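You operate a simulated robot arm through the tools that you are given. There is no shell and no other tool. Be economical: measure what you need, move in short steps, check, and stop when the job is done.

You run a simulated robot arm. Do the job below in one go: nothing can be reset, and whatever is moved stays where it is left.

JOB
Run through the first two slides, focusing each sharp on the screen.
Fine: switch the projector on; slot 1, then slot 2; leave it running.

Only the result counts: the job must be done as asked and must still hold three seconds after the hand-in. Knocking over, shifting, dropping, spilling or breaking anything else fails it.

ROBOT AND FRAMES
A 7-joint arm with a two-finger parallel gripper, fixed in place. Base frame: the origin is at the foot of the arm, x ahead of it, y to its left, z up. Readings come in mm, degrees, newtons and seconds.
Its first joint turns from -166.0 to 166.0 degrees. Payload 4.4 kg.
The TCP is the grasp point between the finger pads, 23 mm short of the fingertips. In the tool frame z runs along the fingers and y along their closing line. Largest opening 94 mm; finger width 38, thickness 10; the body of the gripper, 54 by 96 mm, starts 39 mm behind the TCP.
Orientation is that of the tool frame in the base frame, as [roll, pitch, yaw] about the fixed x, y, z axes, in that order (R = Rz(yaw) Ry(pitch) Rx(roll)). With the fingers straight down and closing along the base's y, the tool's x points along the base's -x, its y along +y and its z along -z.

CONTROLS
- The arm moves only by the tool move_arm. Its argument "rows" is a list of rows, each a list of 7 numbers: the opening, from 0 (shut) to 1 (fully open), then the shift along the tool's x, y, z in mm, then the turn, a rotation vector about the tool's x, y, z in degrees. In form: [[fingers, tx, ty, tz, rx, ry, rz], ...]. A call has 1 to 12 rows; each row is the pose to reach, as a shift and turn from the pose commanded when the call began, along the tool's axes at that moment. Rows are played at 5 a second. More than 50 mm and 8.6 degrees between two rows, or a gripper value outside its range, and nothing of the call is played. A pose out of reach is approached as far as the arm can. The call stops where the force on the tool passes 40 N (or 10 N more than at its start, if that is more) or the arm is blocked; 0.2 s more then pass. Each finger travels about 72 mm/s and halts on what it meets, pressing with about 42 N; the grip force reading is that of the motor and also rises with nothing between the fingers. The clock runs only during rows and for 0.2 s after the last one: add rows that repeat a pose to give the fingers time. It gives the time, the measured TCP pose, the force on the tool (base axes), the opening and the grip force at its end, in the units of the frame above (readings bear some noise).
- Cameras (640 x 400 px; columns grow to the right, rows downward): "scene" is fixed at [402.8, 500.3, 1635.2]; the picture's right is [-0.97, -0.23, 0.00], its down [-0.12, 0.50, -0.86] and it looks along [0.20, -0.84, -0.51] (base axes); focal length 366 px, centre (320, 200). "wrist" rides on the gripper at [86, 16, -74] in the tool frame; the picture's right is [-0.18, 0.98, 0.00], its down [-0.58, -0.11, -0.81] and it looks along [-0.79, -0.15, 0.59] (tool axes); focal length 243 px, centre (320, 200). There is no depth. A picture from a camera that has moved, and an enlarged one, comes with that camera's place and axes in the base frame and with its lens.
- get_image(camera): a new picture of that camera. No time passes.
- zoom(camera, box): a new picture of the part [left, top, right, bottom] of that camera's present view, enlarged. No time passes.
- job_done(): hands the job in; it is judged then, once.

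Work in short steps. Places have to be worked out from the pictures, the camera data and where the tool is seen: move nearer, look again, correct. Check each grasp and each placing, and mend what went wrong. You have 120 turns and 64 pictures in all, those below and enlarged ones among them. Open the gripper and draw the arm clear of the work before you hand the job in, unless the task says otherwise; then end with one line.

The tools are called by a JSON object that holds its "method" and its "body". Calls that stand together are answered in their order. move_arm: Moves the arm, as the interface text tells. Its arguments: {"type":"object","properties":{"rows":{"type":"array","items":{"type":"array","items":{"type":"number"}}}},"required":["rows"]} The other tools are called the same way: get_image (camera) takes a picture; zoom (camera, box) takes an enlarged picture of a part of a camera's view; job_done () hands the job in.

At the start:

```text
t: 0.0
eef_pos: [612.5, -465.3, 1353.7]
ee_rot: [180.0, -0.1, -179.9]
contact_force: [-0.6, -0.3, 0.3]
finger_gap: 93.7
grasp_force: 0.0
```

scene: 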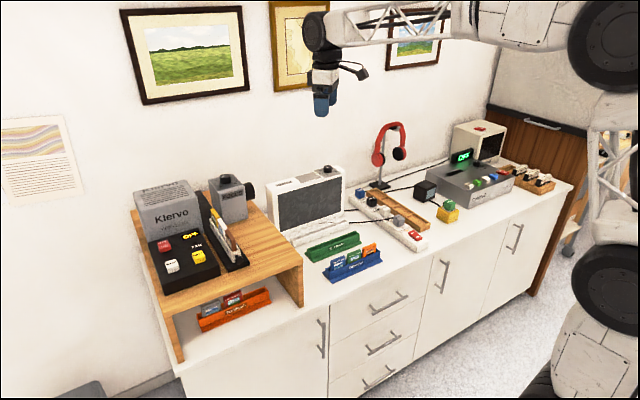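
wrist: 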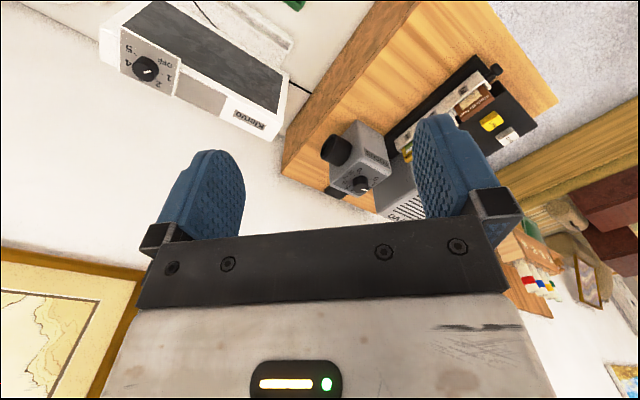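

The scene shows a shelf with a Klervo box, a projector-like thing with slides, and various other devices. I'll enlarge the main parts to identify the projector, its controls and the screen.

{"method": "zoom", "body": {"camera": "scene", "box": [120, 160, 280, 260]}}

{"method": "zoom", "body": {"camera": "scene", "box": [160, 230, 400, 380]}}

{"method": "zoom", "body": {"camera": "scene", "box": [340, 110, 560, 250]}}

{"method": "zoom", "body": {"camera": "wrist", "box": [280, 40, 560, 215]}}

```text
4.00 times, centred on (200, 210) of scene
camera zoom: at [402.8, 500.3, 1635.2], right [-0.97, -0.23, 0.0], down [-0.12, 0.5, -0.86], along [0.2, -0.84, -0.51], focal length 1464 px, centre (800, 160)
```

zoom: 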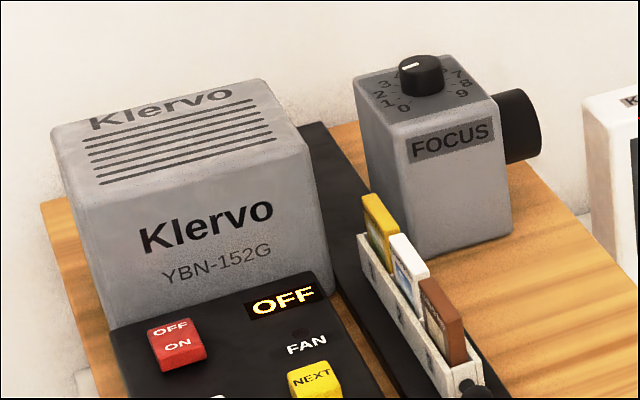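

```text
2.67 times, centred on (280, 305) of scene
camera zoom: at [402.8, 500.3, 1635.2], right [-0.97, -0.23, 0.0], down [-0.12, 0.5, -0.86], along [0.2, -0.84, -0.51], focal length 976 px, centre (427, -80)
```

zoom: 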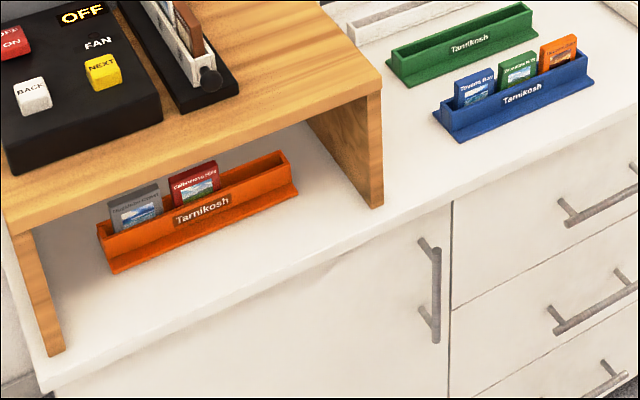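

```text
2.86 times, centred on (450, 180) of scene
camera zoom: at [402.8, 500.3, 1635.2], right [-0.97, -0.23, 0.0], down [-0.12, 0.5, -0.86], along [0.2, -0.84, -0.51], focal length 1046 px, centre (-51, 257)
```

zoom: 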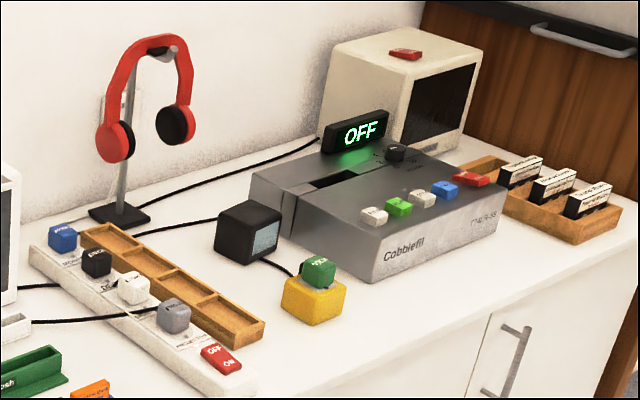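

```text
2.29 times, centred on (420, 128) of wrist
camera zoom: at [523.7, -449.7, 1428.3], right [0.18, 0.98, 0.0], down [0.58, -0.11, 0.81], along [0.79, -0.15, -0.59], focal length 555 px, centre (91, 366)
```

zoom: 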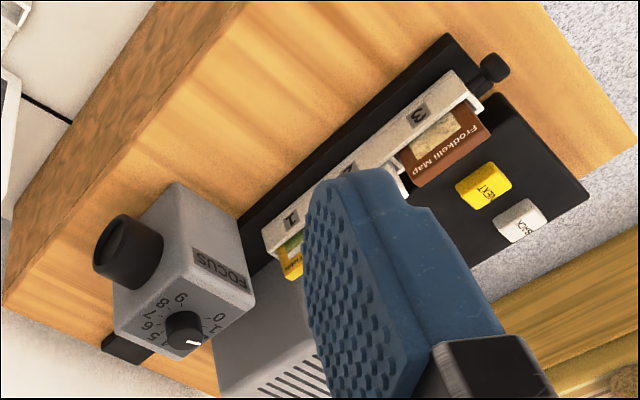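

The projector is the Klervo YBN-152G (power rocker, BACK, NEXT, FOCUS knob 0–9, slide tray). I'll look at the likely screen and the power strip next, and get a clear wrist look.

{"method": "zoom", "body": {"camera": "scene", "box": [240, 150, 400, 250]}}

{"method": "zoom", "body": {"camera": "wrist", "box": [90, 0, 310, 138]}}

{"method": "zoom", "body": {"camera": "scene", "box": [330, 170, 458, 250]}}

{"method": "zoom", "body": {"camera": "scene", "box": [140, 200, 268, 280]}}

```text
4.00 times, centred on (320, 200) of scene
camera zoom: at [402.8, 500.3, 1635.2], right [-0.97, -0.23, 0.0], down [-0.12, 0.5, -0.86], along [0.2, -0.84, -0.51], focal length 1464 px, centre (320, 200)
```

zoom: 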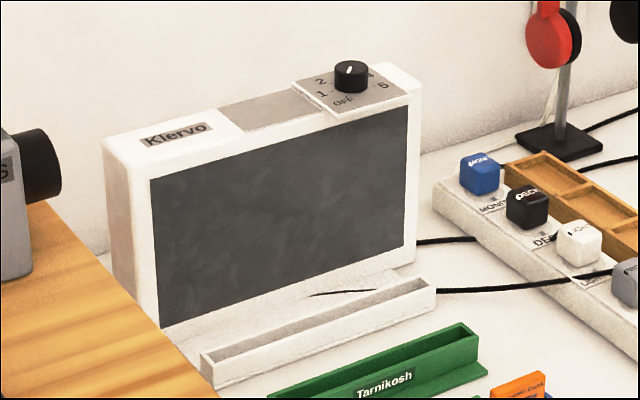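

```text
2.90 times, centred on (200, 69) of wrist
camera zoom: at [523.7, -449.7, 1428.3], right [0.18, 0.98, 0.0], down [0.58, -0.11, 0.81], along [0.79, -0.15, -0.59], focal length 703 px, centre (668, 580)
```

zoom: 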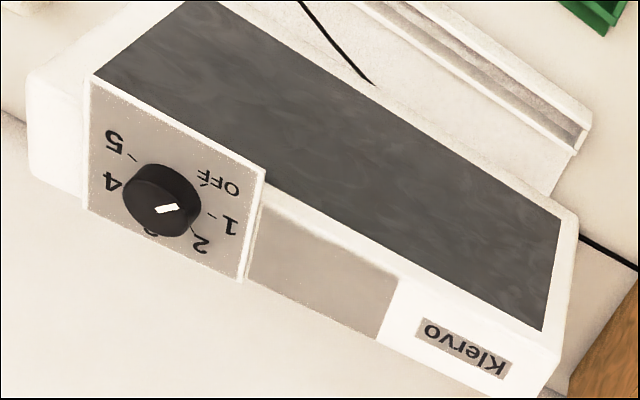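

```text
5.00 times, centred on (394, 210) of scene
camera zoom: at [402.8, 500.3, 1635.2], right [-0.97, -0.23, 0.0], down [-0.12, 0.5, -0.86], along [0.2, -0.84, -0.51], focal length 1831 px, centre (-50, 150)
```

zoom: 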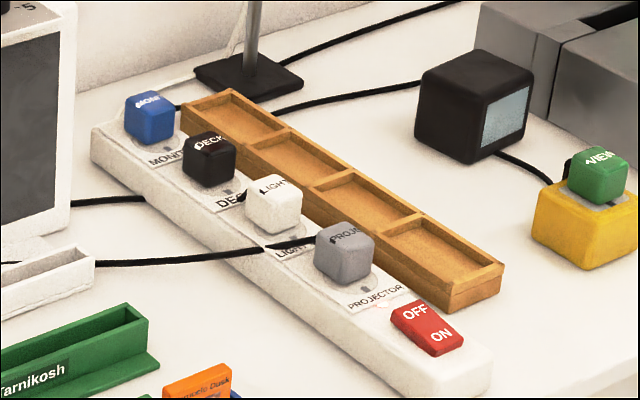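

```text
5.00 times, centred on (204, 240) of scene
camera zoom: at [402.8, 500.3, 1635.2], right [-0.97, -0.23, 0.0], down [-0.12, 0.5, -0.86], along [0.2, -0.84, -0.51], focal length 1831 px, centre (900, 0)
```

zoom: 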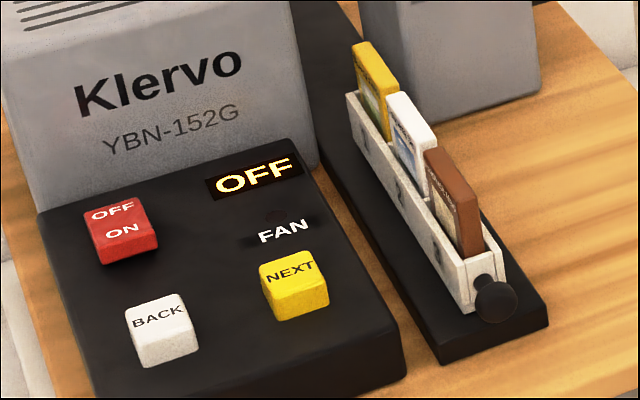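

The power strip looks on (standby displays are lit), so the controls I need are on the projector. I close the fingers and move to about (700, -200, 1250) for a close look at the panel.

{"method": "move_arm", "body": {"rows": [[0, -13, 38, 14, 0, 0, 0], [0, -26, 76, 28, 0, 0, 0], [0, -39, 114, 42, 0, 0, 0], [0, -52, 152, 57, 0, 0, 0], [0, -65, 190, 71, 0, 0, 0], [0, -78, 228, 85, 0, 0, 0], [0, -88, 265, 100, 0, 0, 0], [0, -88, 265, 100, 0, 0, 0]]}}

{"method": "get_image", "body": {"camera": "wrist"}}

{"method": "get_image", "body": {"camera": "scene"}}

```text
t: 1.8
eef_pos: [701.6, -201.1, 1251.4]
ee_rot: [-179.9, 0.0, 180.0]
contact_force: [-0.4, -0.4, -0.2]
finger_gap: 0.0
grasp_force: 41.8
```

```text
53 pictures are left
camera wrist: at [614.1, -185.6, 1326.3], right [0.18, 0.98, 0.0], down [0.58, -0.11, 0.81], along [0.79, -0.15, -0.59], focal length 243 px, centre (320, 200)
```

wrist: 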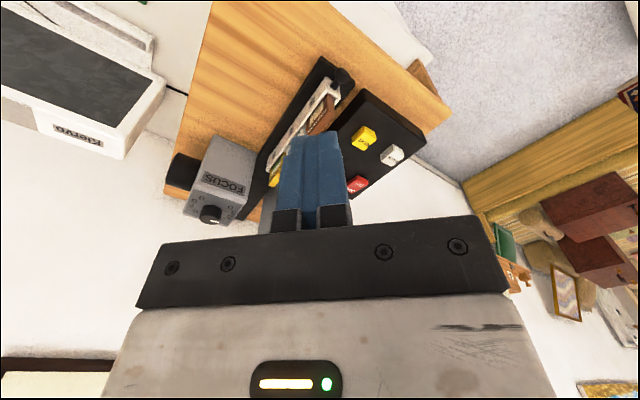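

```text
52 pictures are left
```

scene: 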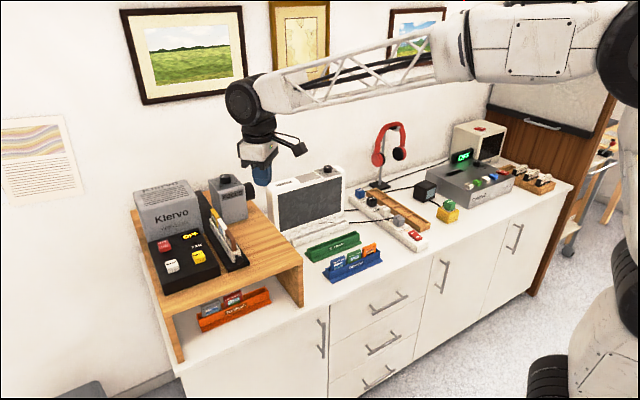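

NEXT triangulates to about (882, -162, 1011). I'll zoom the wrist view on the controls to place the rocker and knob.

{"method": "zoom", "body": {"camera": "wrist", "box": [170, 60, 458, 240]}}

```text
2.22 times, centred on (314, 150) of wrist
camera zoom: at [614.1, -185.6, 1326.3], right [0.18, 0.98, 0.0], down [0.58, -0.11, 0.81], along [0.79, -0.15, -0.59], focal length 539 px, centre (333, 311)
```

zoom: 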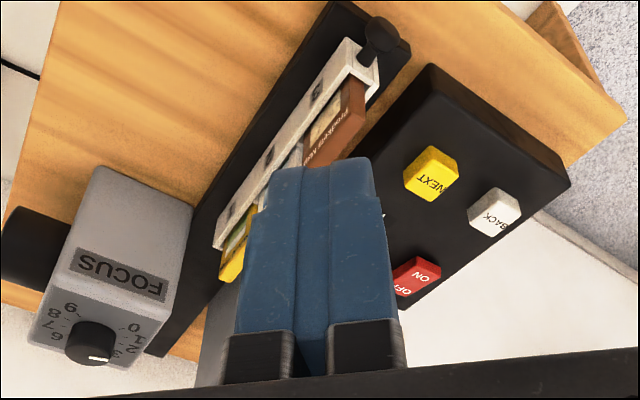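

The panel is turned 45° to the base: the rocker is near (1005, -182, 1010) with its ON half toward the front, around (995, -173). I move above it while yawing the gripper 45° so the fingertips align with the panel.

{"method": "move_arm", "body": {"rows": [[0, -32, 5, 12, 0, 0, -5], [0, -64, 9, 24, 0, 0, -10], [0, -96, 14, 36, 0, 0, -15], [0, -128, 18, 48, 0, 0, -20], [0, -160, 23, 60, 0, 0, -25], [0, -192, 28, 72, 0, 0, -30], [0, -224, 32, 84, 0, 0, -35], [0, -254, 37, 96, 0, 0, -40], [0, -283, 41, 106, 0, 0, -45], [0, -283, 41, 106, 0, 0, -45]]}}

{"method": "get_image", "body": {"camera": "wrist"}}

```text
t: 4.0
eef_pos: [985.3, -158.6, 1149.8]
ee_rot: [180.0, 0.0, -134.9]
contact_force: [0.5, -0.1, 0.1]
finger_gap: 0.1
grasp_force: 41.8
```

```text
50 pictures are left
camera wrist: at [910.2, -207.8, 1224.7], right [-0.57, 0.82, 0.0], down [0.49, 0.33, 0.81], along [0.66, 0.46, -0.59], focal length 243 px, centre (320, 200)
```

wrist: 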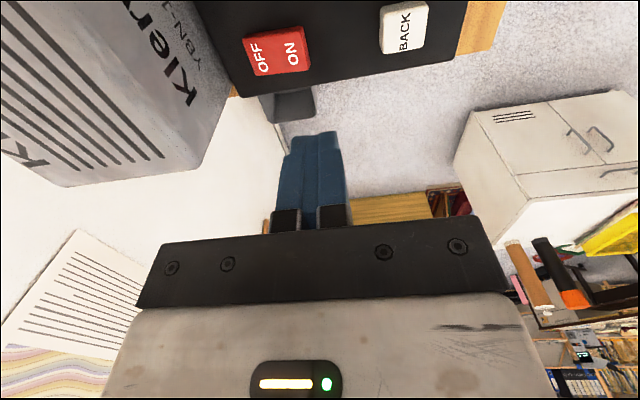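

Reach is fine. The rocker centre works out at about (1002, -187), with its ON end at about (991, -176). I descend to roughly 15–20 mm above it and check.

{"method": "move_arm", "body": {"rows": [[0, 8, -16, 0, 0, 0, 0], [0, 8, -16, 45, 0, 0, 0], [0, 8, -16, 90, 0, 0, 0], [0, 8, -16, 90, 0, 0, 0]]}}

{"method": "zoom", "body": {"camera": "scene", "box": [120, 160, 280, 260]}}

{"method": "get_image", "body": {"camera": "wrist"}}

```text
t: 5.0
eef_pos: [987.8, -174.8, 1061.8]
ee_rot: [180.0, 0.0, -135.0]
contact_force: [0.5, 0.4, 0.4]
finger_gap: 0.0
grasp_force: 42.2
```

```text
4.00 times, centred on (200, 210) of scene
camera zoom: at [402.8, 500.3, 1635.2], right [-0.97, -0.23, 0.0], down [-0.12, 0.5, -0.86], along [0.2, -0.84, -0.51], focal length 1464 px, centre (800, 160)
```

zoom: 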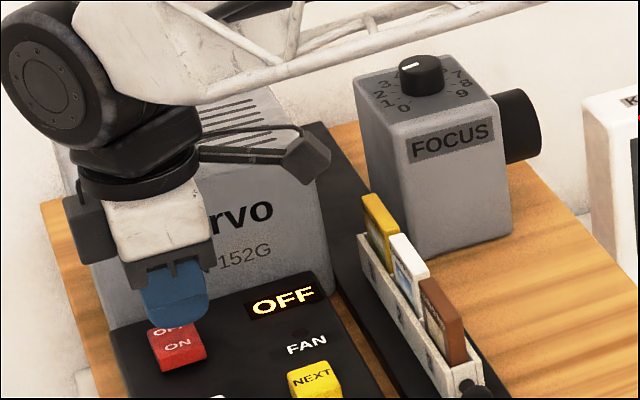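

```text
48 pictures are left
camera wrist: at [912.8, -224.1, 1137.1], right [-0.56, 0.83, 0.0], down [0.49, 0.33, 0.81], along [0.67, 0.46, -0.59], focal length 243 px, centre (320, 200)
```

wrist: 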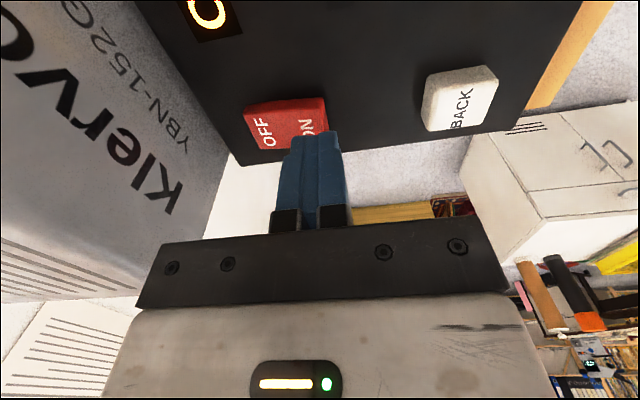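

The tip is centred about 18 mm toward the front of the rocker's centre, over its ON half, and is clear of the Klervo face. I press down slowly.

{"method": "move_arm", "body": {"rows": [[0, 0, 0, 15, 0, 0, 0], [0, 0, 0, 20, 0, 0, 0], [0, 0, 0, 24, 0, 0, 0], [0, 0, 0, 27, 0, 0, 0], [0, 0, 0, 30, 0, 0, 0], [0, 0, 0, 32, 0, 0, 0], [0, 0, 0, 34, 0, 0, 0]]}}

{"method": "zoom", "body": {"camera": "scene", "box": [120, 160, 280, 260]}}

```text
t: 6.4
eef_pos: [989.4, -175.4, 1033.1]
ee_rot: [-179.7, 0.2, -135.0]
contact_force: [-1.7, 1.5, 3.4]
finger_gap: 0.0
grasp_force: 41.7
stopped in row 6: the force on the tool passed its limit (the readings are from after the stop); the commanded pose is now the measured one
```

```text
4.00 times, centred on (200, 210) of scene
camera zoom: at [402.8, 500.3, 1635.2], right [-0.97, -0.23, 0.0], down [-0.12, 0.5, -0.86], along [0.2, -0.84, -0.51], focal length 1464 px, centre (800, 160)
```

zoom: 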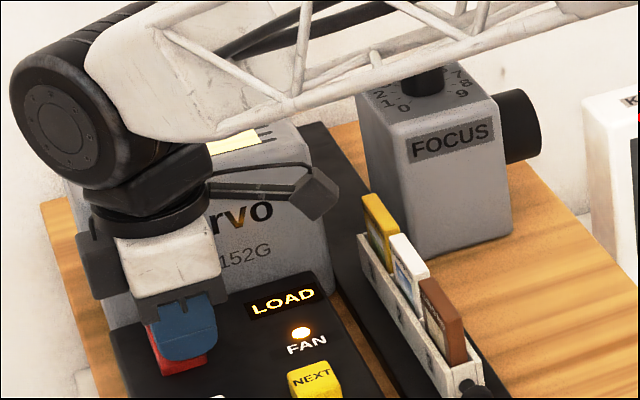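

The projector came on: the display reads "LOAD" and the FAN lamp is lit. I rise and look at the whole scene.

{"method": "move_arm", "body": {"rows": [[0, 0, 0, -30, 0, 0, 0], [0, 0, 0, -75, 0, 0, 0], [0, 35, 0, -115, 0, 0, 0], [0, 80, 0, -115, 0, 0, 0], [0, 80, 0, -115, 0, 0, 0]]}}

{"method": "get_image", "body": {"camera": "scene"}}

{"method": "zoom", "body": {"camera": "scene", "box": [140, 200, 268, 280]}}

```text
refused: row 3 steps farther than a row can; nothing moved
```

```text
46 pictures are left
```

scene: 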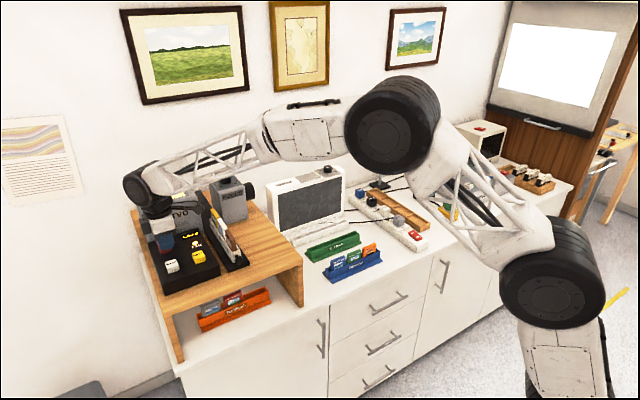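

```text
5.00 times, centred on (204, 240) of scene
camera zoom: at [402.8, 500.3, 1635.2], right [-0.97, -0.23, 0.0], down [-0.12, 0.5, -0.86], along [0.2, -0.84, -0.51], focal length 1831 px, centre (900, 0)
```

zoom: 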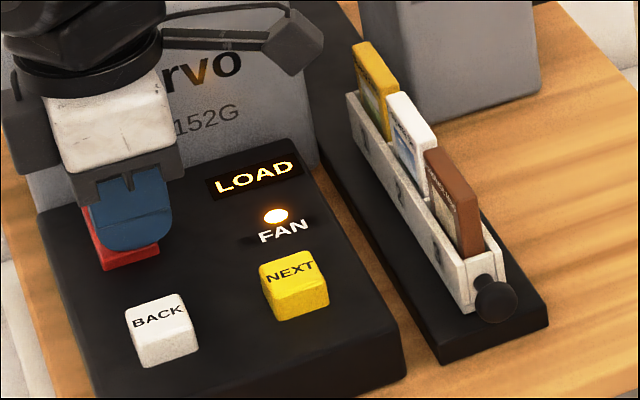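

The screen at top right is lit white, and "LOAD" shows. I lift and move over toward NEXT (882, -162) for a close look.

{"method": "move_arm", "body": {"rows": [[0, 0, 0, -30, 0, 0, 0], [0, 0, 0, -72, 0, 0, 0], [0, 22, 28, -85, 0, 0, 0], [0, 44, 56, -85, 0, 0, 0], [0, 66, 85, -85, 0, 0, 0], [0, 66, 85, -85, 0, 0, 0]]}}

{"method": "get_image", "body": {"camera": "wrist"}}

{"method": "get_image", "body": {"camera": "scene"}}

```text
t: 7.8
eef_pos: [881.7, -163.5, 1112.5]
ee_rot: [-179.7, 0.3, -135.0]
contact_force: [-0.8, 0.4, -0.4]
finger_gap: 0.4
grasp_force: 41.9
```

```text
44 pictures are left
camera wrist: at [806.3, -213.2, 1186.8], right [-0.56, 0.83, 0.0], down [0.48, 0.34, 0.81], along [0.67, 0.45, -0.59], focal length 243 px, centre (320, 200)
```

wrist: 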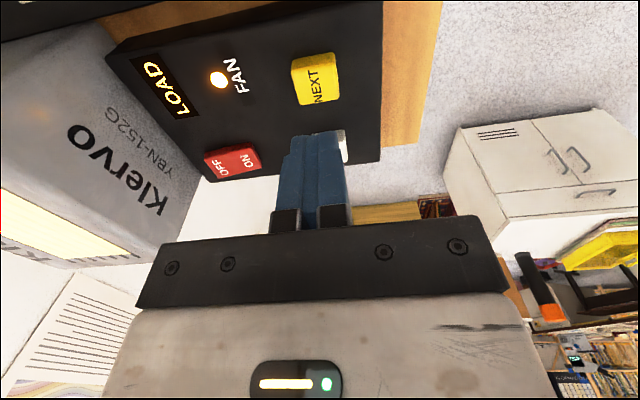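

```text
43 pictures are left
```

scene: 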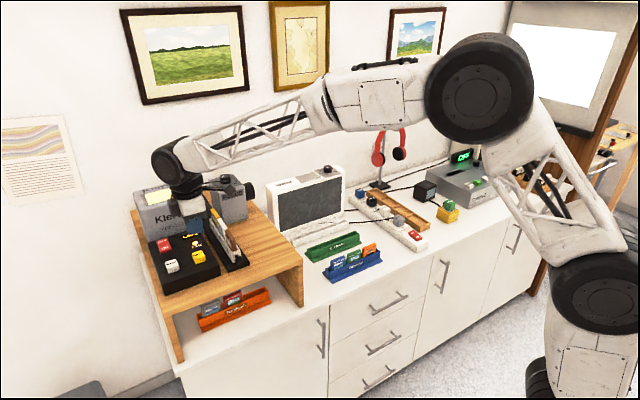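

NEXT confirmed at (882, -165, ~1012), right under the tip. I press it gently.

{"method": "move_arm", "body": {"rows": [[0, 0, 0, 40, 0, 0, 0], [0, 0, 0, 62, 0, 0, 0], [0, 0, 0, 67, 0, 0, 0], [0, 0, 0, 71, 0, 0, 0], [0, 0, 0, 74, 0, 0, 0], [0, 0, 0, 77, 0, 0, 0], [0, 0, 0, 79, 0, 0, 0], [0, 0, 0, 81, 0, 0, 0], [0, 0, 0, 83, 0, 0, 0]]}}

{"method": "get_image", "body": {"camera": "scene"}}

```text
t: 9.8
eef_pos: [878.7, -163.4, 1036.2]
ee_rot: [-179.7, 0.2, -135.0]
contact_force: [-0.1, -0.1, 1.4]
finger_gap: 0.3
grasp_force: 41.9
```

```text
42 pictures are left
```

scene: 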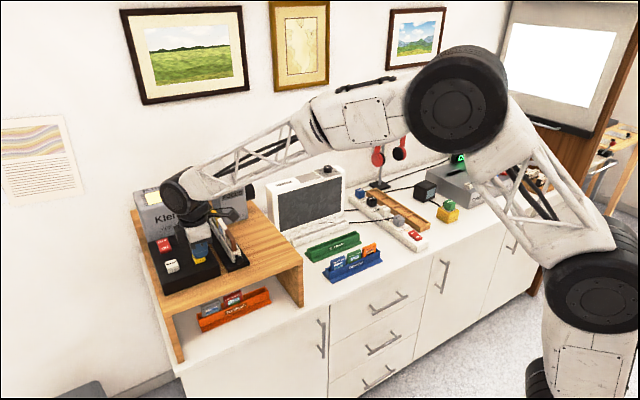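

There's barely any force yet. I press a few mm further.

{"method": "move_arm", "body": {"rows": [[0, 0, 0, 3, 0, 0, 0], [0, 0, 0, 6, 0, 0, 0], [0, 0, 0, 8, 0, 0, 0], [0, 0, 0, 10, 0, 0, 0], [0, 0, 0, 10, 0, 0, 0]]}}

{"method": "zoom", "body": {"camera": "scene", "box": [140, 180, 300, 280]}}

```text
t: 11.0
eef_pos: [880.4, -163.6, 1025.9]
ee_rot: [-179.7, 0.3, -135.0]
contact_force: [1.4, -4.7, 15.0]
finger_gap: 0.1
grasp_force: 41.6
```

```text
4.00 times, centred on (220, 230) of scene
camera zoom: at [402.8, 500.3, 1635.2], right [-0.97, -0.23, 0.0], down [-0.12, 0.5, -0.86], along [0.2, -0.84, -0.51], focal length 1464 px, centre (720, 80)
```

zoom: 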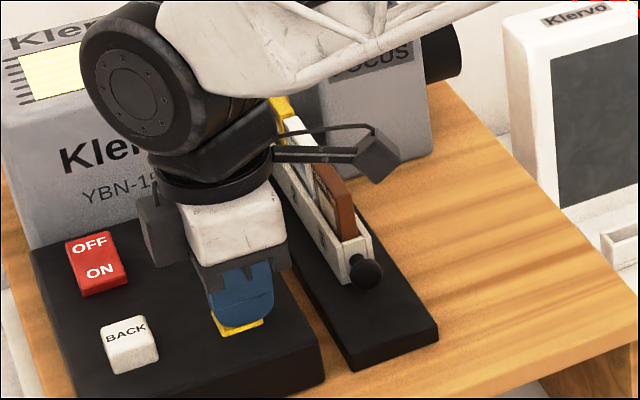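

The button went down and the tray appears to have moved inward. I lift off and look at the display and the screen.

{"method": "move_arm", "body": {"rows": [[0, 0, 0, -40, 0, 0, 0], [0, 0, 0, -85, 0, 0, 0], [0, 25, 0, -120, 0, 0, 0], [0, 70, 0, -120, 0, 0, 0], [0, 70, 0, -120, 0, 0, 0], [0, 70, 0, -120, 0, 0, 0], [0, 70, 0, -120, 0, 0, 0]]}}

{"method": "get_image", "body": {"camera": "scene"}}

{"method": "get_image", "body": {"camera": "wrist"}}

```text
t: 12.6
eef_pos: [830.6, -214.6, 1142.4]
ee_rot: [-179.8, 0.2, -135.0]
contact_force: [-1.1, 0.1, -0.2]
finger_gap: 0.0
grasp_force: 41.9
```

```text
40 pictures are left
```

scene: 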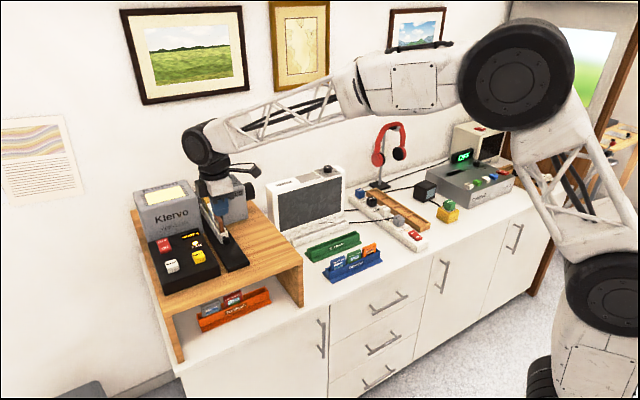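

```text
39 pictures are left
camera wrist: at [757.0, -264.7, 1216.3], right [-0.56, 0.83, 0.0], down [0.48, 0.34, 0.81], along [0.67, 0.45, -0.59], focal length 243 px, centre (320, 200)
```

wrist: 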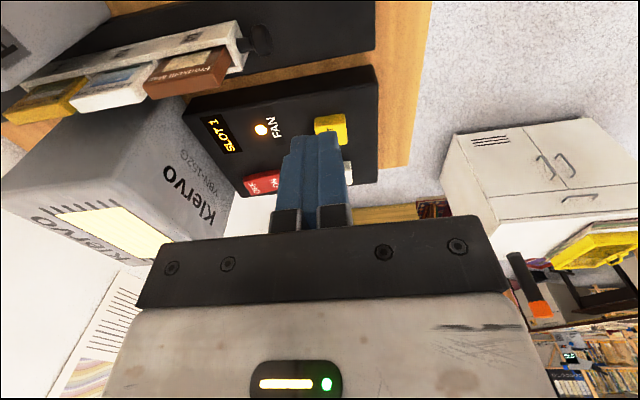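

"SLOT 1" shows and a blurred landscape is on the screen. Next I go above the focus knob, near (928, -436, ~1100), rising first and opening the fingers.

{"method": "move_arm", "body": {"rows": [[0, 0, 0, -45, 0, 0, 0], [0.3, 0, 0, -88, 0, 0, 0], [0.6, 20, -40, -88, 0, 0, 0], [0.6, 40, -80, -88, 0, 0, 0], [0.6, 58, -120, -88, 0, 0, 0], [0.6, 75, -155, -88, 0, 0, 0], [0.6, 89, -187, -88, 0, 0, 0], [0.6, 89, -187, -88, 0, 0, 0]]}}

{"method": "get_image", "body": {"camera": "wrist"}}

{"method": "get_image", "body": {"camera": "scene"}}

```text
t: 14.4
eef_pos: [898.0, -410.2, 1229.6]
ee_rot: [-179.7, 0.2, -134.9]
contact_force: [0.2, -0.8, 0.0]
finger_gap: 56.3
grasp_force: 0.0
```

```text
38 pictures are left
camera wrist: at [824.2, -458.2, 1304.3], right [-0.56, 0.83, 0.0], down [0.48, 0.33, 0.81], along [0.67, 0.45, -0.59], focal length 243 px, centre (320, 200)
```

wrist: 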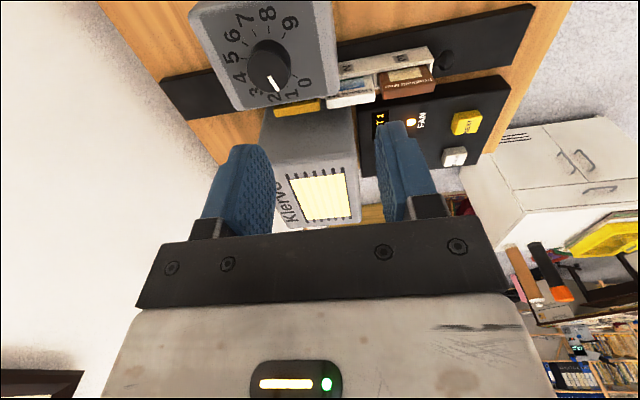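

```text
37 pictures are left
```

scene: 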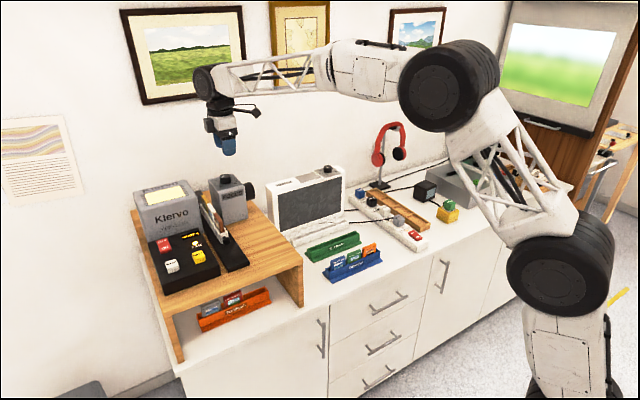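

{"method": "zoom", "body": {"camera": "wrist", "box": [180, 0, 340, 100]}}

{"method": "zoom", "body": {"camera": "scene", "box": [190, 160, 270, 210]}}

```text
4.00 times, centred on (260, 50) of wrist
camera zoom: at [824.2, -458.2, 1304.3], right [-0.56, 0.83, 0.0], down [0.48, 0.33, 0.81], along [0.67, 0.45, -0.59], focal length 970 px, centre (560, 800)
```

zoom: 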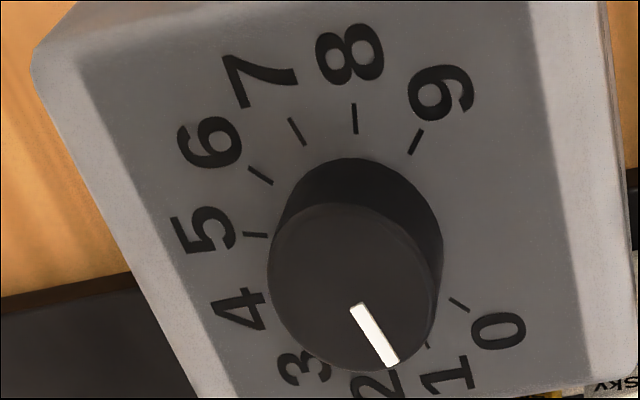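

```text
8.00 times, centred on (230, 185) of scene
camera zoom: at [402.8, 500.3, 1635.2], right [-0.97, -0.23, 0.0], down [-0.12, 0.5, -0.86], along [0.2, -0.84, -0.51], focal length 2929 px, centre (1040, 320)
```

zoom: 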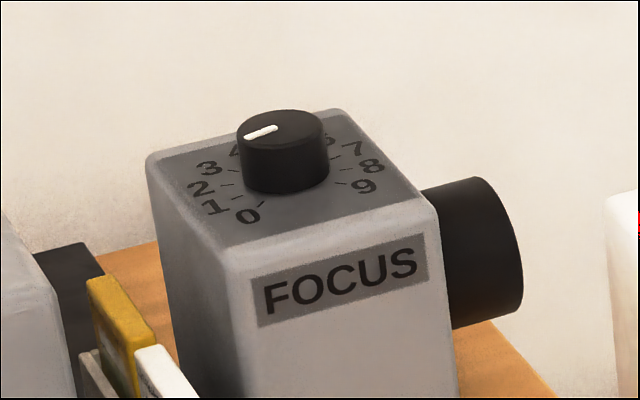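

The knob top centre works out at about (932, -437, 1097), about 33 mm across, with the pointer now near 2. I descend to 1135 above it and check alignment.

{"method": "move_arm", "body": {"rows": [[0.65, -5, -43, 0, 0, 0, 0], [0.65, -5, -43, 48, 0, 0, 0], [0.65, -5, -43, 92, 0, 0, 0], [0.65, -5, -43, 92, 0, 0, 0]]}}

{"method": "get_image", "body": {"camera": "wrist"}}

{"method": "zoom", "body": {"camera": "scene", "box": [180, 140, 276, 200]}}

```text
t: 15.4
eef_pos: [934.1, -437.9, 1137.7]
ee_rot: [-179.7, 0.2, -135.1]
contact_force: [-0.1, -0.1, -0.3]
finger_gap: 61.1
grasp_force: 0.0
```

```text
34 pictures are left
camera wrist: at [858.2, -487.8, 1212.5], right [-0.56, 0.83, 0.0], down [0.48, 0.34, 0.81], along [0.67, 0.46, -0.59], focal length 243 px, centre (320, 200)
```

wrist: 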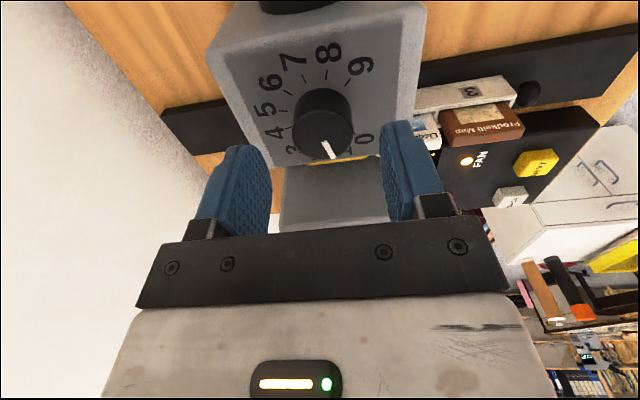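

```text
6.67 times, centred on (228, 170) of scene
camera zoom: at [402.8, 500.3, 1635.2], right [-0.97, -0.23, 0.0], down [-0.12, 0.5, -0.86], along [0.2, -0.84, -0.51], focal length 2441 px, centre (933, 400)
```

zoom: 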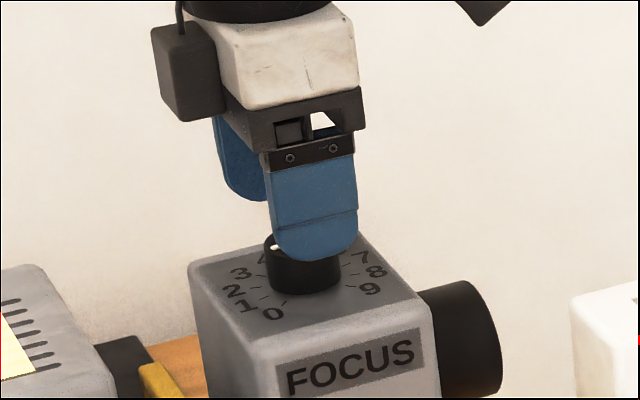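

The knob centre is about (931, -435), so I correct 4 mm along tool y. I then descend so the tips sit just above the box top, and close on the knob.

{"method": "move_arm", "body": {"rows": [[0.65, 0, 4, 0, 0, 0, 0], [0.65, 0, 4, 15, 0, 0, 0], [0.65, 0, 4, 22, 0, 0, 0], [0.65, 0, 4, 28, 0, 0, 0], [0.65, 0, 4, 28, 0, 0, 0], [0.5, 0, 4, 28, 0, 0, 0], [0.43, 0, 4, 28, 0, 0, 0]]}}

{"method": "get_image", "body": {"camera": "wrist"}}

{"method": "zoom", "body": {"camera": "scene", "box": [180, 140, 276, 200]}}

```text
t: 17.0
eef_pos: [930.0, -433.1, 1112.8]
ee_rot: [-179.7, 0.2, -135.0]
contact_force: [2.4, -1.8, -0.8]
finger_gap: 41.3
grasp_force: 1.5
```

```text
32 pictures are left
camera wrist: at [856.4, -481.7, 1187.1], right [-0.56, 0.83, 0.0], down [0.48, 0.34, 0.81], along [0.67, 0.45, -0.59], focal length 243 px, centre (320, 200)
```

wrist: 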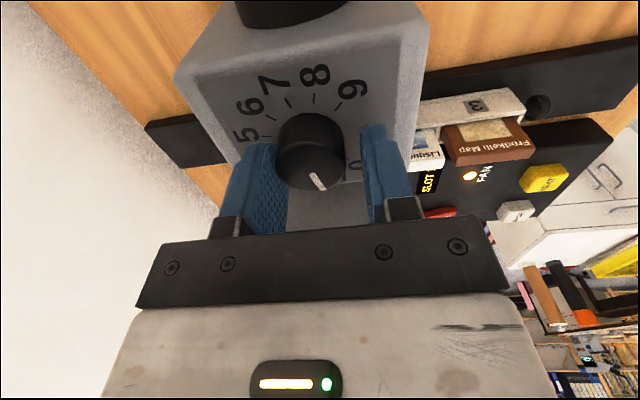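

```text
6.67 times, centred on (228, 170) of scene
camera zoom: at [402.8, 500.3, 1635.2], right [-0.97, -0.23, 0.0], down [-0.12, 0.5, -0.86], along [0.2, -0.84, -0.51], focal length 2441 px, centre (933, 400)
```

zoom: 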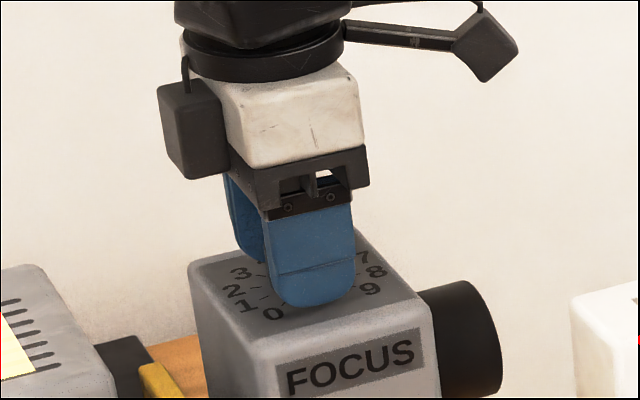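

The rear finger is touching first, so I shift about 3.5 mm rearward (tool -y) and close onto the knob.

{"method": "move_arm", "body": {"rows": [[0.46, 0, 0, 0, 0, 0, 0], [0.46, 0, -3.5, 0, 0, 0, 0], [0.4, 0, -3.5, 0, 0, 0, 0], [0.36, 0, -3.5, 0, 0, 0, 0], [0.33, 0, -3.5, 0, 0, 0, 0]]}}

{"method": "get_image", "body": {"camera": "wrist"}}

```text
t: 18.2
eef_pos: [933.8, -435.2, 1112.7]
ee_rot: [-179.6, 0.2, -134.9]
contact_force: [2.9, -2.6, 0.7]
finger_gap: 33.6
grasp_force: 45.0
```

```text
30 pictures are left
camera wrist: at [859.0, -484.6, 1186.8], right [-0.56, 0.83, 0.0], down [0.48, 0.34, 0.81], along [0.67, 0.45, -0.59], focal length 243 px, centre (320, 200)
```

wrist: 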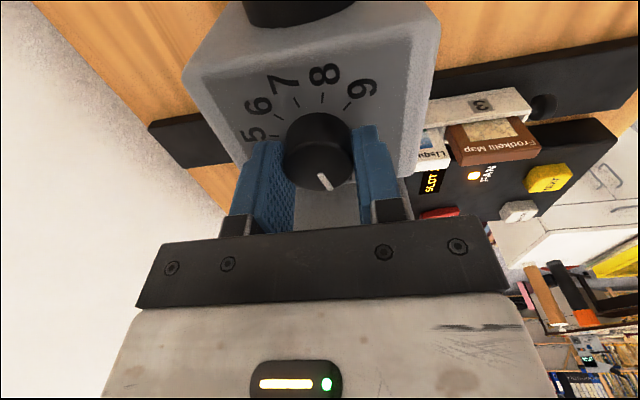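

The knob is gripped (33.6 mm, 45 N). I turn it +24° (clockwise, toward higher numbers) and watch the screen.

{"method": "move_arm", "body": {"rows": [[0.3, 0, 0, 0, 0, 0, 8], [0.3, 0, 0, 0, 0, 0, 16], [0.3, 0, 0, 0, 0, 0, 24], [0.3, 0, 0, 0, 0, 0, 24]]}}

{"method": "get_image", "body": {"camera": "scene"}}

{"method": "get_image", "body": {"camera": "wrist"}}

```text
t: 19.0
eef_pos: [934.6, -437.3, 1111.9]
ee_rot: [-179.7, 0.3, -158.3]
contact_force: [12.0, -9.2, -3.9]
finger_gap: 33.5
grasp_force: 45.2
stopped in row 4: the force on the tool passed its limit (the readings are from after the stop); the commanded pose is now the measured one
```

```text
29 pictures are left
```

scene: 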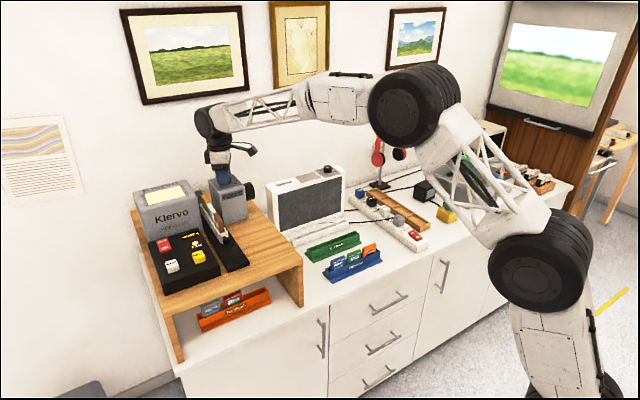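

```text
28 pictures are left
camera wrist: at [845.4, -453.4, 1186.7], right [-0.19, 0.98, 0.0], down [0.57, 0.12, 0.81], along [0.8, 0.15, -0.59], focal length 243 px, centre (320, 200)
```

wrist: 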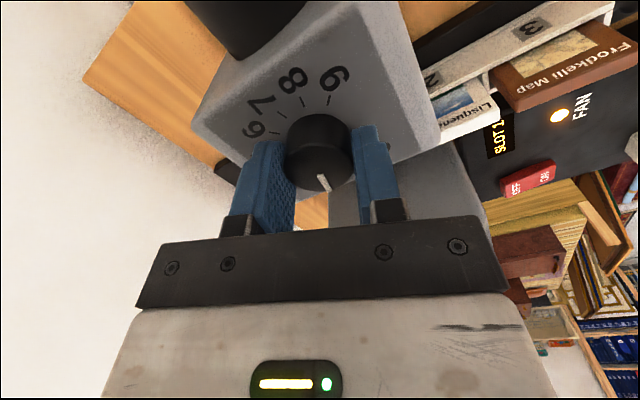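

The picture is getting sharper. I relieve the sideways strain slightly and turn another 8°, then zoom on the screen.

{"method": "move_arm", "body": {"rows": [[0.3, -1, -2, 0, 0, 0, 0], [0.3, -1, -2, 0, 0, 0, 4], [0.3, -1, -2, 0, 0, 0, 8], [0.3, -1, -2, 0, 0, 0, 8]]}}

{"method": "zoom", "body": {"camera": "scene", "box": [490, 10, 634, 100]}}

```text
t: 19.7
eef_pos: [934.7, -436.1, 1112.2]
ee_rot: [-179.9, 0.2, -162.3]
contact_force: [-6.6, 6.6, 3.3]
finger_gap: 33.4
grasp_force: 45.0
stopped in row 3: the force on the tool passed its limit (the readings are from after the stop); the commanded pose is now the measured one
```

```text
4.44 times, centred on (562, 55) of scene
camera zoom: at [402.8, 500.3, 1635.2], right [-0.97, -0.23, 0.0], down [-0.12, 0.5, -0.86], along [0.2, -0.84, -0.51], focal length 1627 px, centre (-756, 844)
```

zoom: 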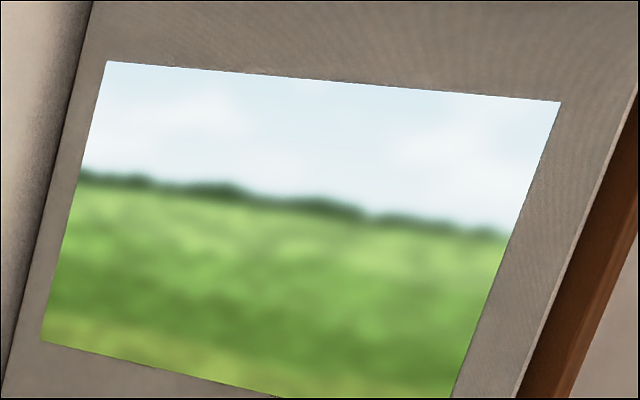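

Still blurred but improving. I keep turning in finer rows.

{"method": "move_arm", "body": {"rows": [[0.3, 0, 0.5, 0, 0, 0, 2], [0.3, 0, 0.5, 0, 0, 0, 4], [0.3, 0, 0.5, 0, 0, 0, 6], [0.3, 0, 0.5, 0, 0, 0, 8], [0.3, 0, 0.5, 0, 0, 0, 10], [0.3, 0, 0.5, 0, 0, 0, 12]]}}

{"method": "zoom", "body": {"camera": "scene", "box": [490, 10, 634, 100]}}

```text
t: 21.1
eef_pos: [934.8, -436.7, 1112.8]
ee_rot: [-179.8, 0.3, -174.3]
contact_force: [15.3, -22.4, -0.2]
finger_gap: 33.5
grasp_force: 44.8
```

```text
4.44 times, centred on (562, 55) of scene
camera zoom: at [402.8, 500.3, 1635.2], right [-0.97, -0.23, 0.0], down [-0.12, 0.5, -0.86], along [0.2, -0.84, -0.51], focal length 1627 px, centre (-756, 844)
```

zoom: 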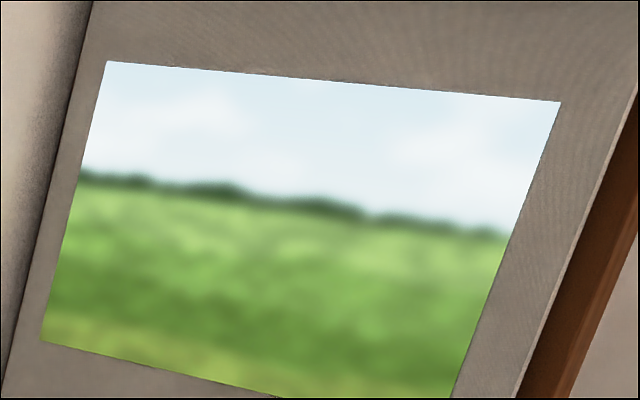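

The picture looks unchanged. I check whether the knob followed.

{"method": "zoom", "body": {"camera": "wrist", "box": [200, 40, 440, 190]}}

```text
2.67 times, centred on (320, 115) of wrist
camera zoom: at [844.7, -429.9, 1186.8], right [0.09, 1.0, 0.0], down [0.59, -0.05, 0.81], along [0.81, -0.07, -0.59], focal length 647 px, centre (320, 427)
```

zoom: 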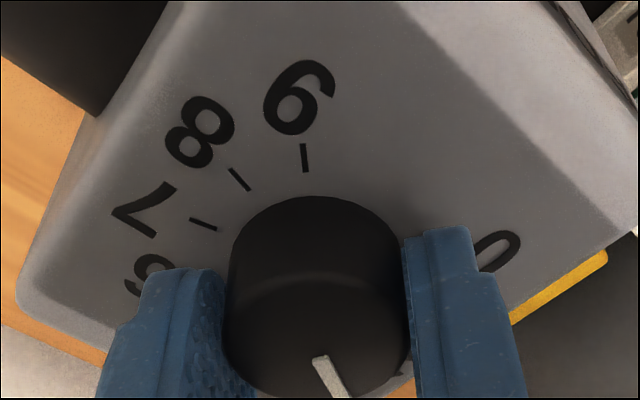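

The knob is following the gripper (now around 3.4); the blur probably changes in levels. I continue 14° with strain relief.

{"method": "move_arm", "body": {"rows": [[0.3, -0.6, -1.2, 0, 0, 0, 2], [0.3, -0.6, -1.2, 0, 0, 0, 4], [0.3, -0.6, -1.2, 0, 0, 0, 6], [0.3, -0.8, -1.4, 0, 0, 0, 8], [0.3, -0.8, -1.4, 0, 0, 0, 10], [0.3, -0.8, -1.4, 0, 0, 0, 12], [0.3, -0.8, -1.4, 0, 0, 0, 14]]}}

{"method": "zoom", "body": {"camera": "scene", "box": [490, 10, 634, 100]}}

```text
t: 22.7
eef_pos: [934.4, -438.7, 1112.0]
ee_rot: [180.0, 0.2, 171.8]
contact_force: [-22.1, -12.5, 4.6]
finger_gap: 33.1
grasp_force: 45.7
```

```text
4.44 times, centred on (562, 55) of scene
camera zoom: at [402.8, 500.3, 1635.2], right [-0.97, -0.23, 0.0], down [-0.12, 0.5, -0.86], along [0.2, -0.84, -0.51], focal length 1627 px, centre (-756, 844)
```

zoom: 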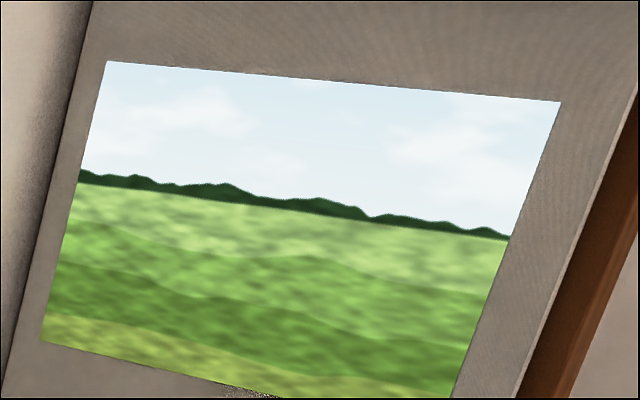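

That's sharp, or nearly so. I turn a little further to find out whether this is the best focus.

{"method": "move_arm", "body": {"rows": [[0.3, 0.6, -0.6, 0, 0, 0, 2], [0.3, 0.8, -0.8, 0, 0, 0, 4], [0.3, 0.8, -0.8, 0, 0, 0, 6], [0.3, 0.8, -0.8, 0, 0, 0, 8], [0.3, 0.8, -0.8, 0, 0, 0, 10], [0.3, 0.8, -0.8, 0, 0, 0, 12]]}}

{"method": "zoom", "body": {"camera": "scene", "box": [490, 10, 634, 100]}}

{"method": "zoom", "body": {"camera": "wrist", "box": [200, 40, 440, 190]}}

```text
t: 23.4
eef_pos: [934.3, -439.3, 1111.7]
ee_rot: [-180.0, 0.5, 166.5]
contact_force: [10.7, -6.4, -1.8]
finger_gap: 33.4
grasp_force: 45.2
stopped in row 3: the force on the tool passed its limit (the readings are from after the stop); the commanded pose is now the measured one
```

```text
4.44 times, centred on (562, 55) of scene
camera zoom: at [402.8, 500.3, 1635.2], right [-0.97, -0.23, 0.0], down [-0.12, 0.5, -0.86], along [0.2, -0.84, -0.51], focal length 1627 px, centre (-756, 844)
```

zoom: 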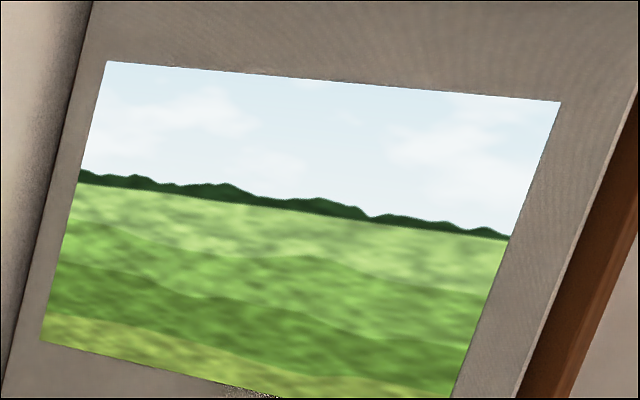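

```text
2.67 times, centred on (320, 115) of wrist
camera zoom: at [852.6, -402.7, 1186.3], right [0.41, 0.91, 0.0], down [0.53, -0.24, 0.81], along [0.74, -0.33, -0.59], focal length 647 px, centre (320, 427)
```

zoom: 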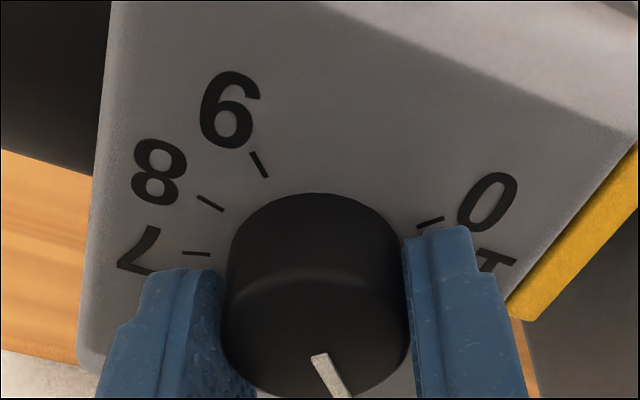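

Turned from about 2 to about 4, and the edges are crisp at texel level with the image stable across the last 5°, so slide 1 is in focus. I release the knob and rise.

{"method": "move_arm", "body": {"rows": [[0.45, 0, 0, 0, 0, 0, 0], [0.65, 0, 0, 0, 0, 0, 0], [0.65, 0, 0, 0, 0, 0, 0], [0.65, 0, 0, -25, 0, 0, 0], [0.65, 0, 0, -70, 0, 0, 0], [0.65, 0, 0, -115, 0, 0, 0], [0.65, 0, 0, -115, 0, 0, 0]]}}

{"method": "get_image", "body": {"camera": "scene"}}

{"method": "zoom", "body": {"camera": "scene", "box": [190, 160, 270, 210]}}

```text
t: 25.0
eef_pos: [935.3, -440.3, 1228.2]
ee_rot: [180.0, 0.4, 166.5]
contact_force: [-0.5, 0.3, -0.2]
finger_gap: 60.8
grasp_force: 0.0
```

```text
21 pictures are left
```

scene: 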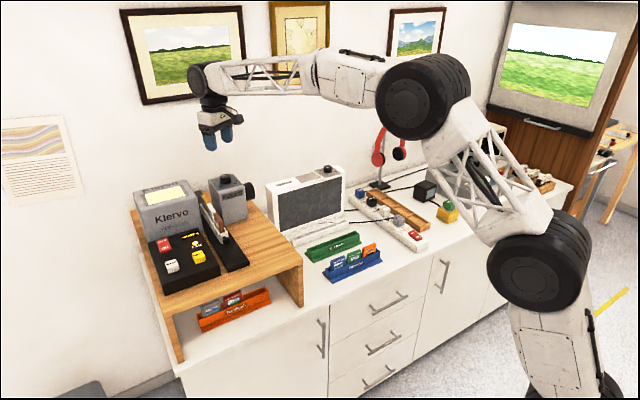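

```text
8.00 times, centred on (230, 185) of scene
camera zoom: at [402.8, 500.3, 1635.2], right [-0.97, -0.23, 0.0], down [-0.12, 0.5, -0.86], along [0.2, -0.84, -0.51], focal length 2929 px, centre (1040, 320)
```

zoom: 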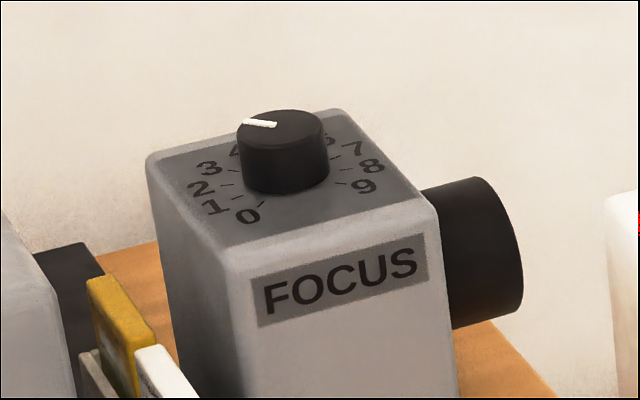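

Slide 1 is sharp and matches the framed picture on the wall; the knob reads about 4. I return above NEXT with fingers shut and yaw back at -135°.

{"method": "move_arm", "body": {"rows": [[0.3, 14, 30, 0, 0, 0, -6.5], [0, 27, 60, 0, 0, 0, -13], [0, 40, 90, 0, 0, 0, -19.5], [0, 53, 120, 0, 0, 0, -26], [0, 66, 150, 0, 0, 0, -32.5], [0, 80, 180, 0, 0, 0, -39], [0, 95, 210, 0, 0, 0, -45.5], [0, 107, 235, 0, 0, 0, -52], [0, 117, 257, 0, 0, 0, -58.5], [0, 117, 257, 45, 0, 0, -58.5], [0, 117, 257, 90, 0, 0, -58.5], [0, 117, 257, 110, 0, 0, -58.5]]}}

{"method": "get_image", "body": {"camera": "wrist"}}

```text
t: 27.6
eef_pos: [882.4, -160.0, 1114.1]
ee_rot: [-179.6, 0.2, -135.1]
contact_force: [-0.6, -0.3, 0.0]
finger_gap: 0.0
grasp_force: 42.2
```

```text
19 pictures are left
camera wrist: at [807.3, -209.7, 1188.7], right [-0.56, 0.83, -0.01], down [0.48, 0.34, 0.81], along [0.67, 0.45, -0.59], focal length 243 px, centre (320, 200)
```

wrist: 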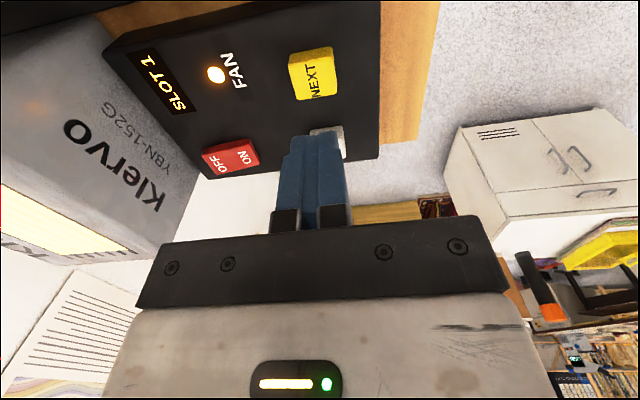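

I'm above NEXT and the display still reads "SLOT 1". I press it once, the same depth as before, then lift.

{"method": "move_arm", "body": {"rows": [[0, 2, -2, 35, 0, 0, 0], [0, 2, -2, 66, 0, 0, 0], [0, 2, -2, 74, 0, 0, 0], [0, 2, -2, 80, 0, 0, 0], [0, 2, -2, 84, 0, 0, 0], [0, 2, -2, 88, 0, 0, 0], [0, 2, -2, 92, 0, 0, 0], [0, 2, -2, 94, 0, 0, 0]]}}

{"method": "zoom", "body": {"camera": "scene", "box": [140, 180, 300, 280]}}

```text
t: 29.4
eef_pos: [881.9, -165.3, 1023.9]
ee_rot: [-179.5, 0.3, -135.1]
contact_force: [-4.3, 8.2, 20.6]
finger_gap: 0.1
grasp_force: 42.4
```

```text
4.00 times, centred on (220, 230) of scene
camera zoom: at [402.8, 500.3, 1635.2], right [-0.97, -0.23, 0.0], down [-0.12, 0.5, -0.86], along [0.2, -0.84, -0.51], focal length 1464 px, centre (720, 80)
```

zoom: 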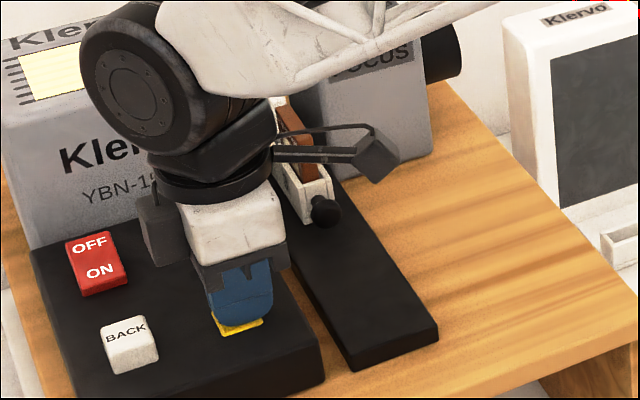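

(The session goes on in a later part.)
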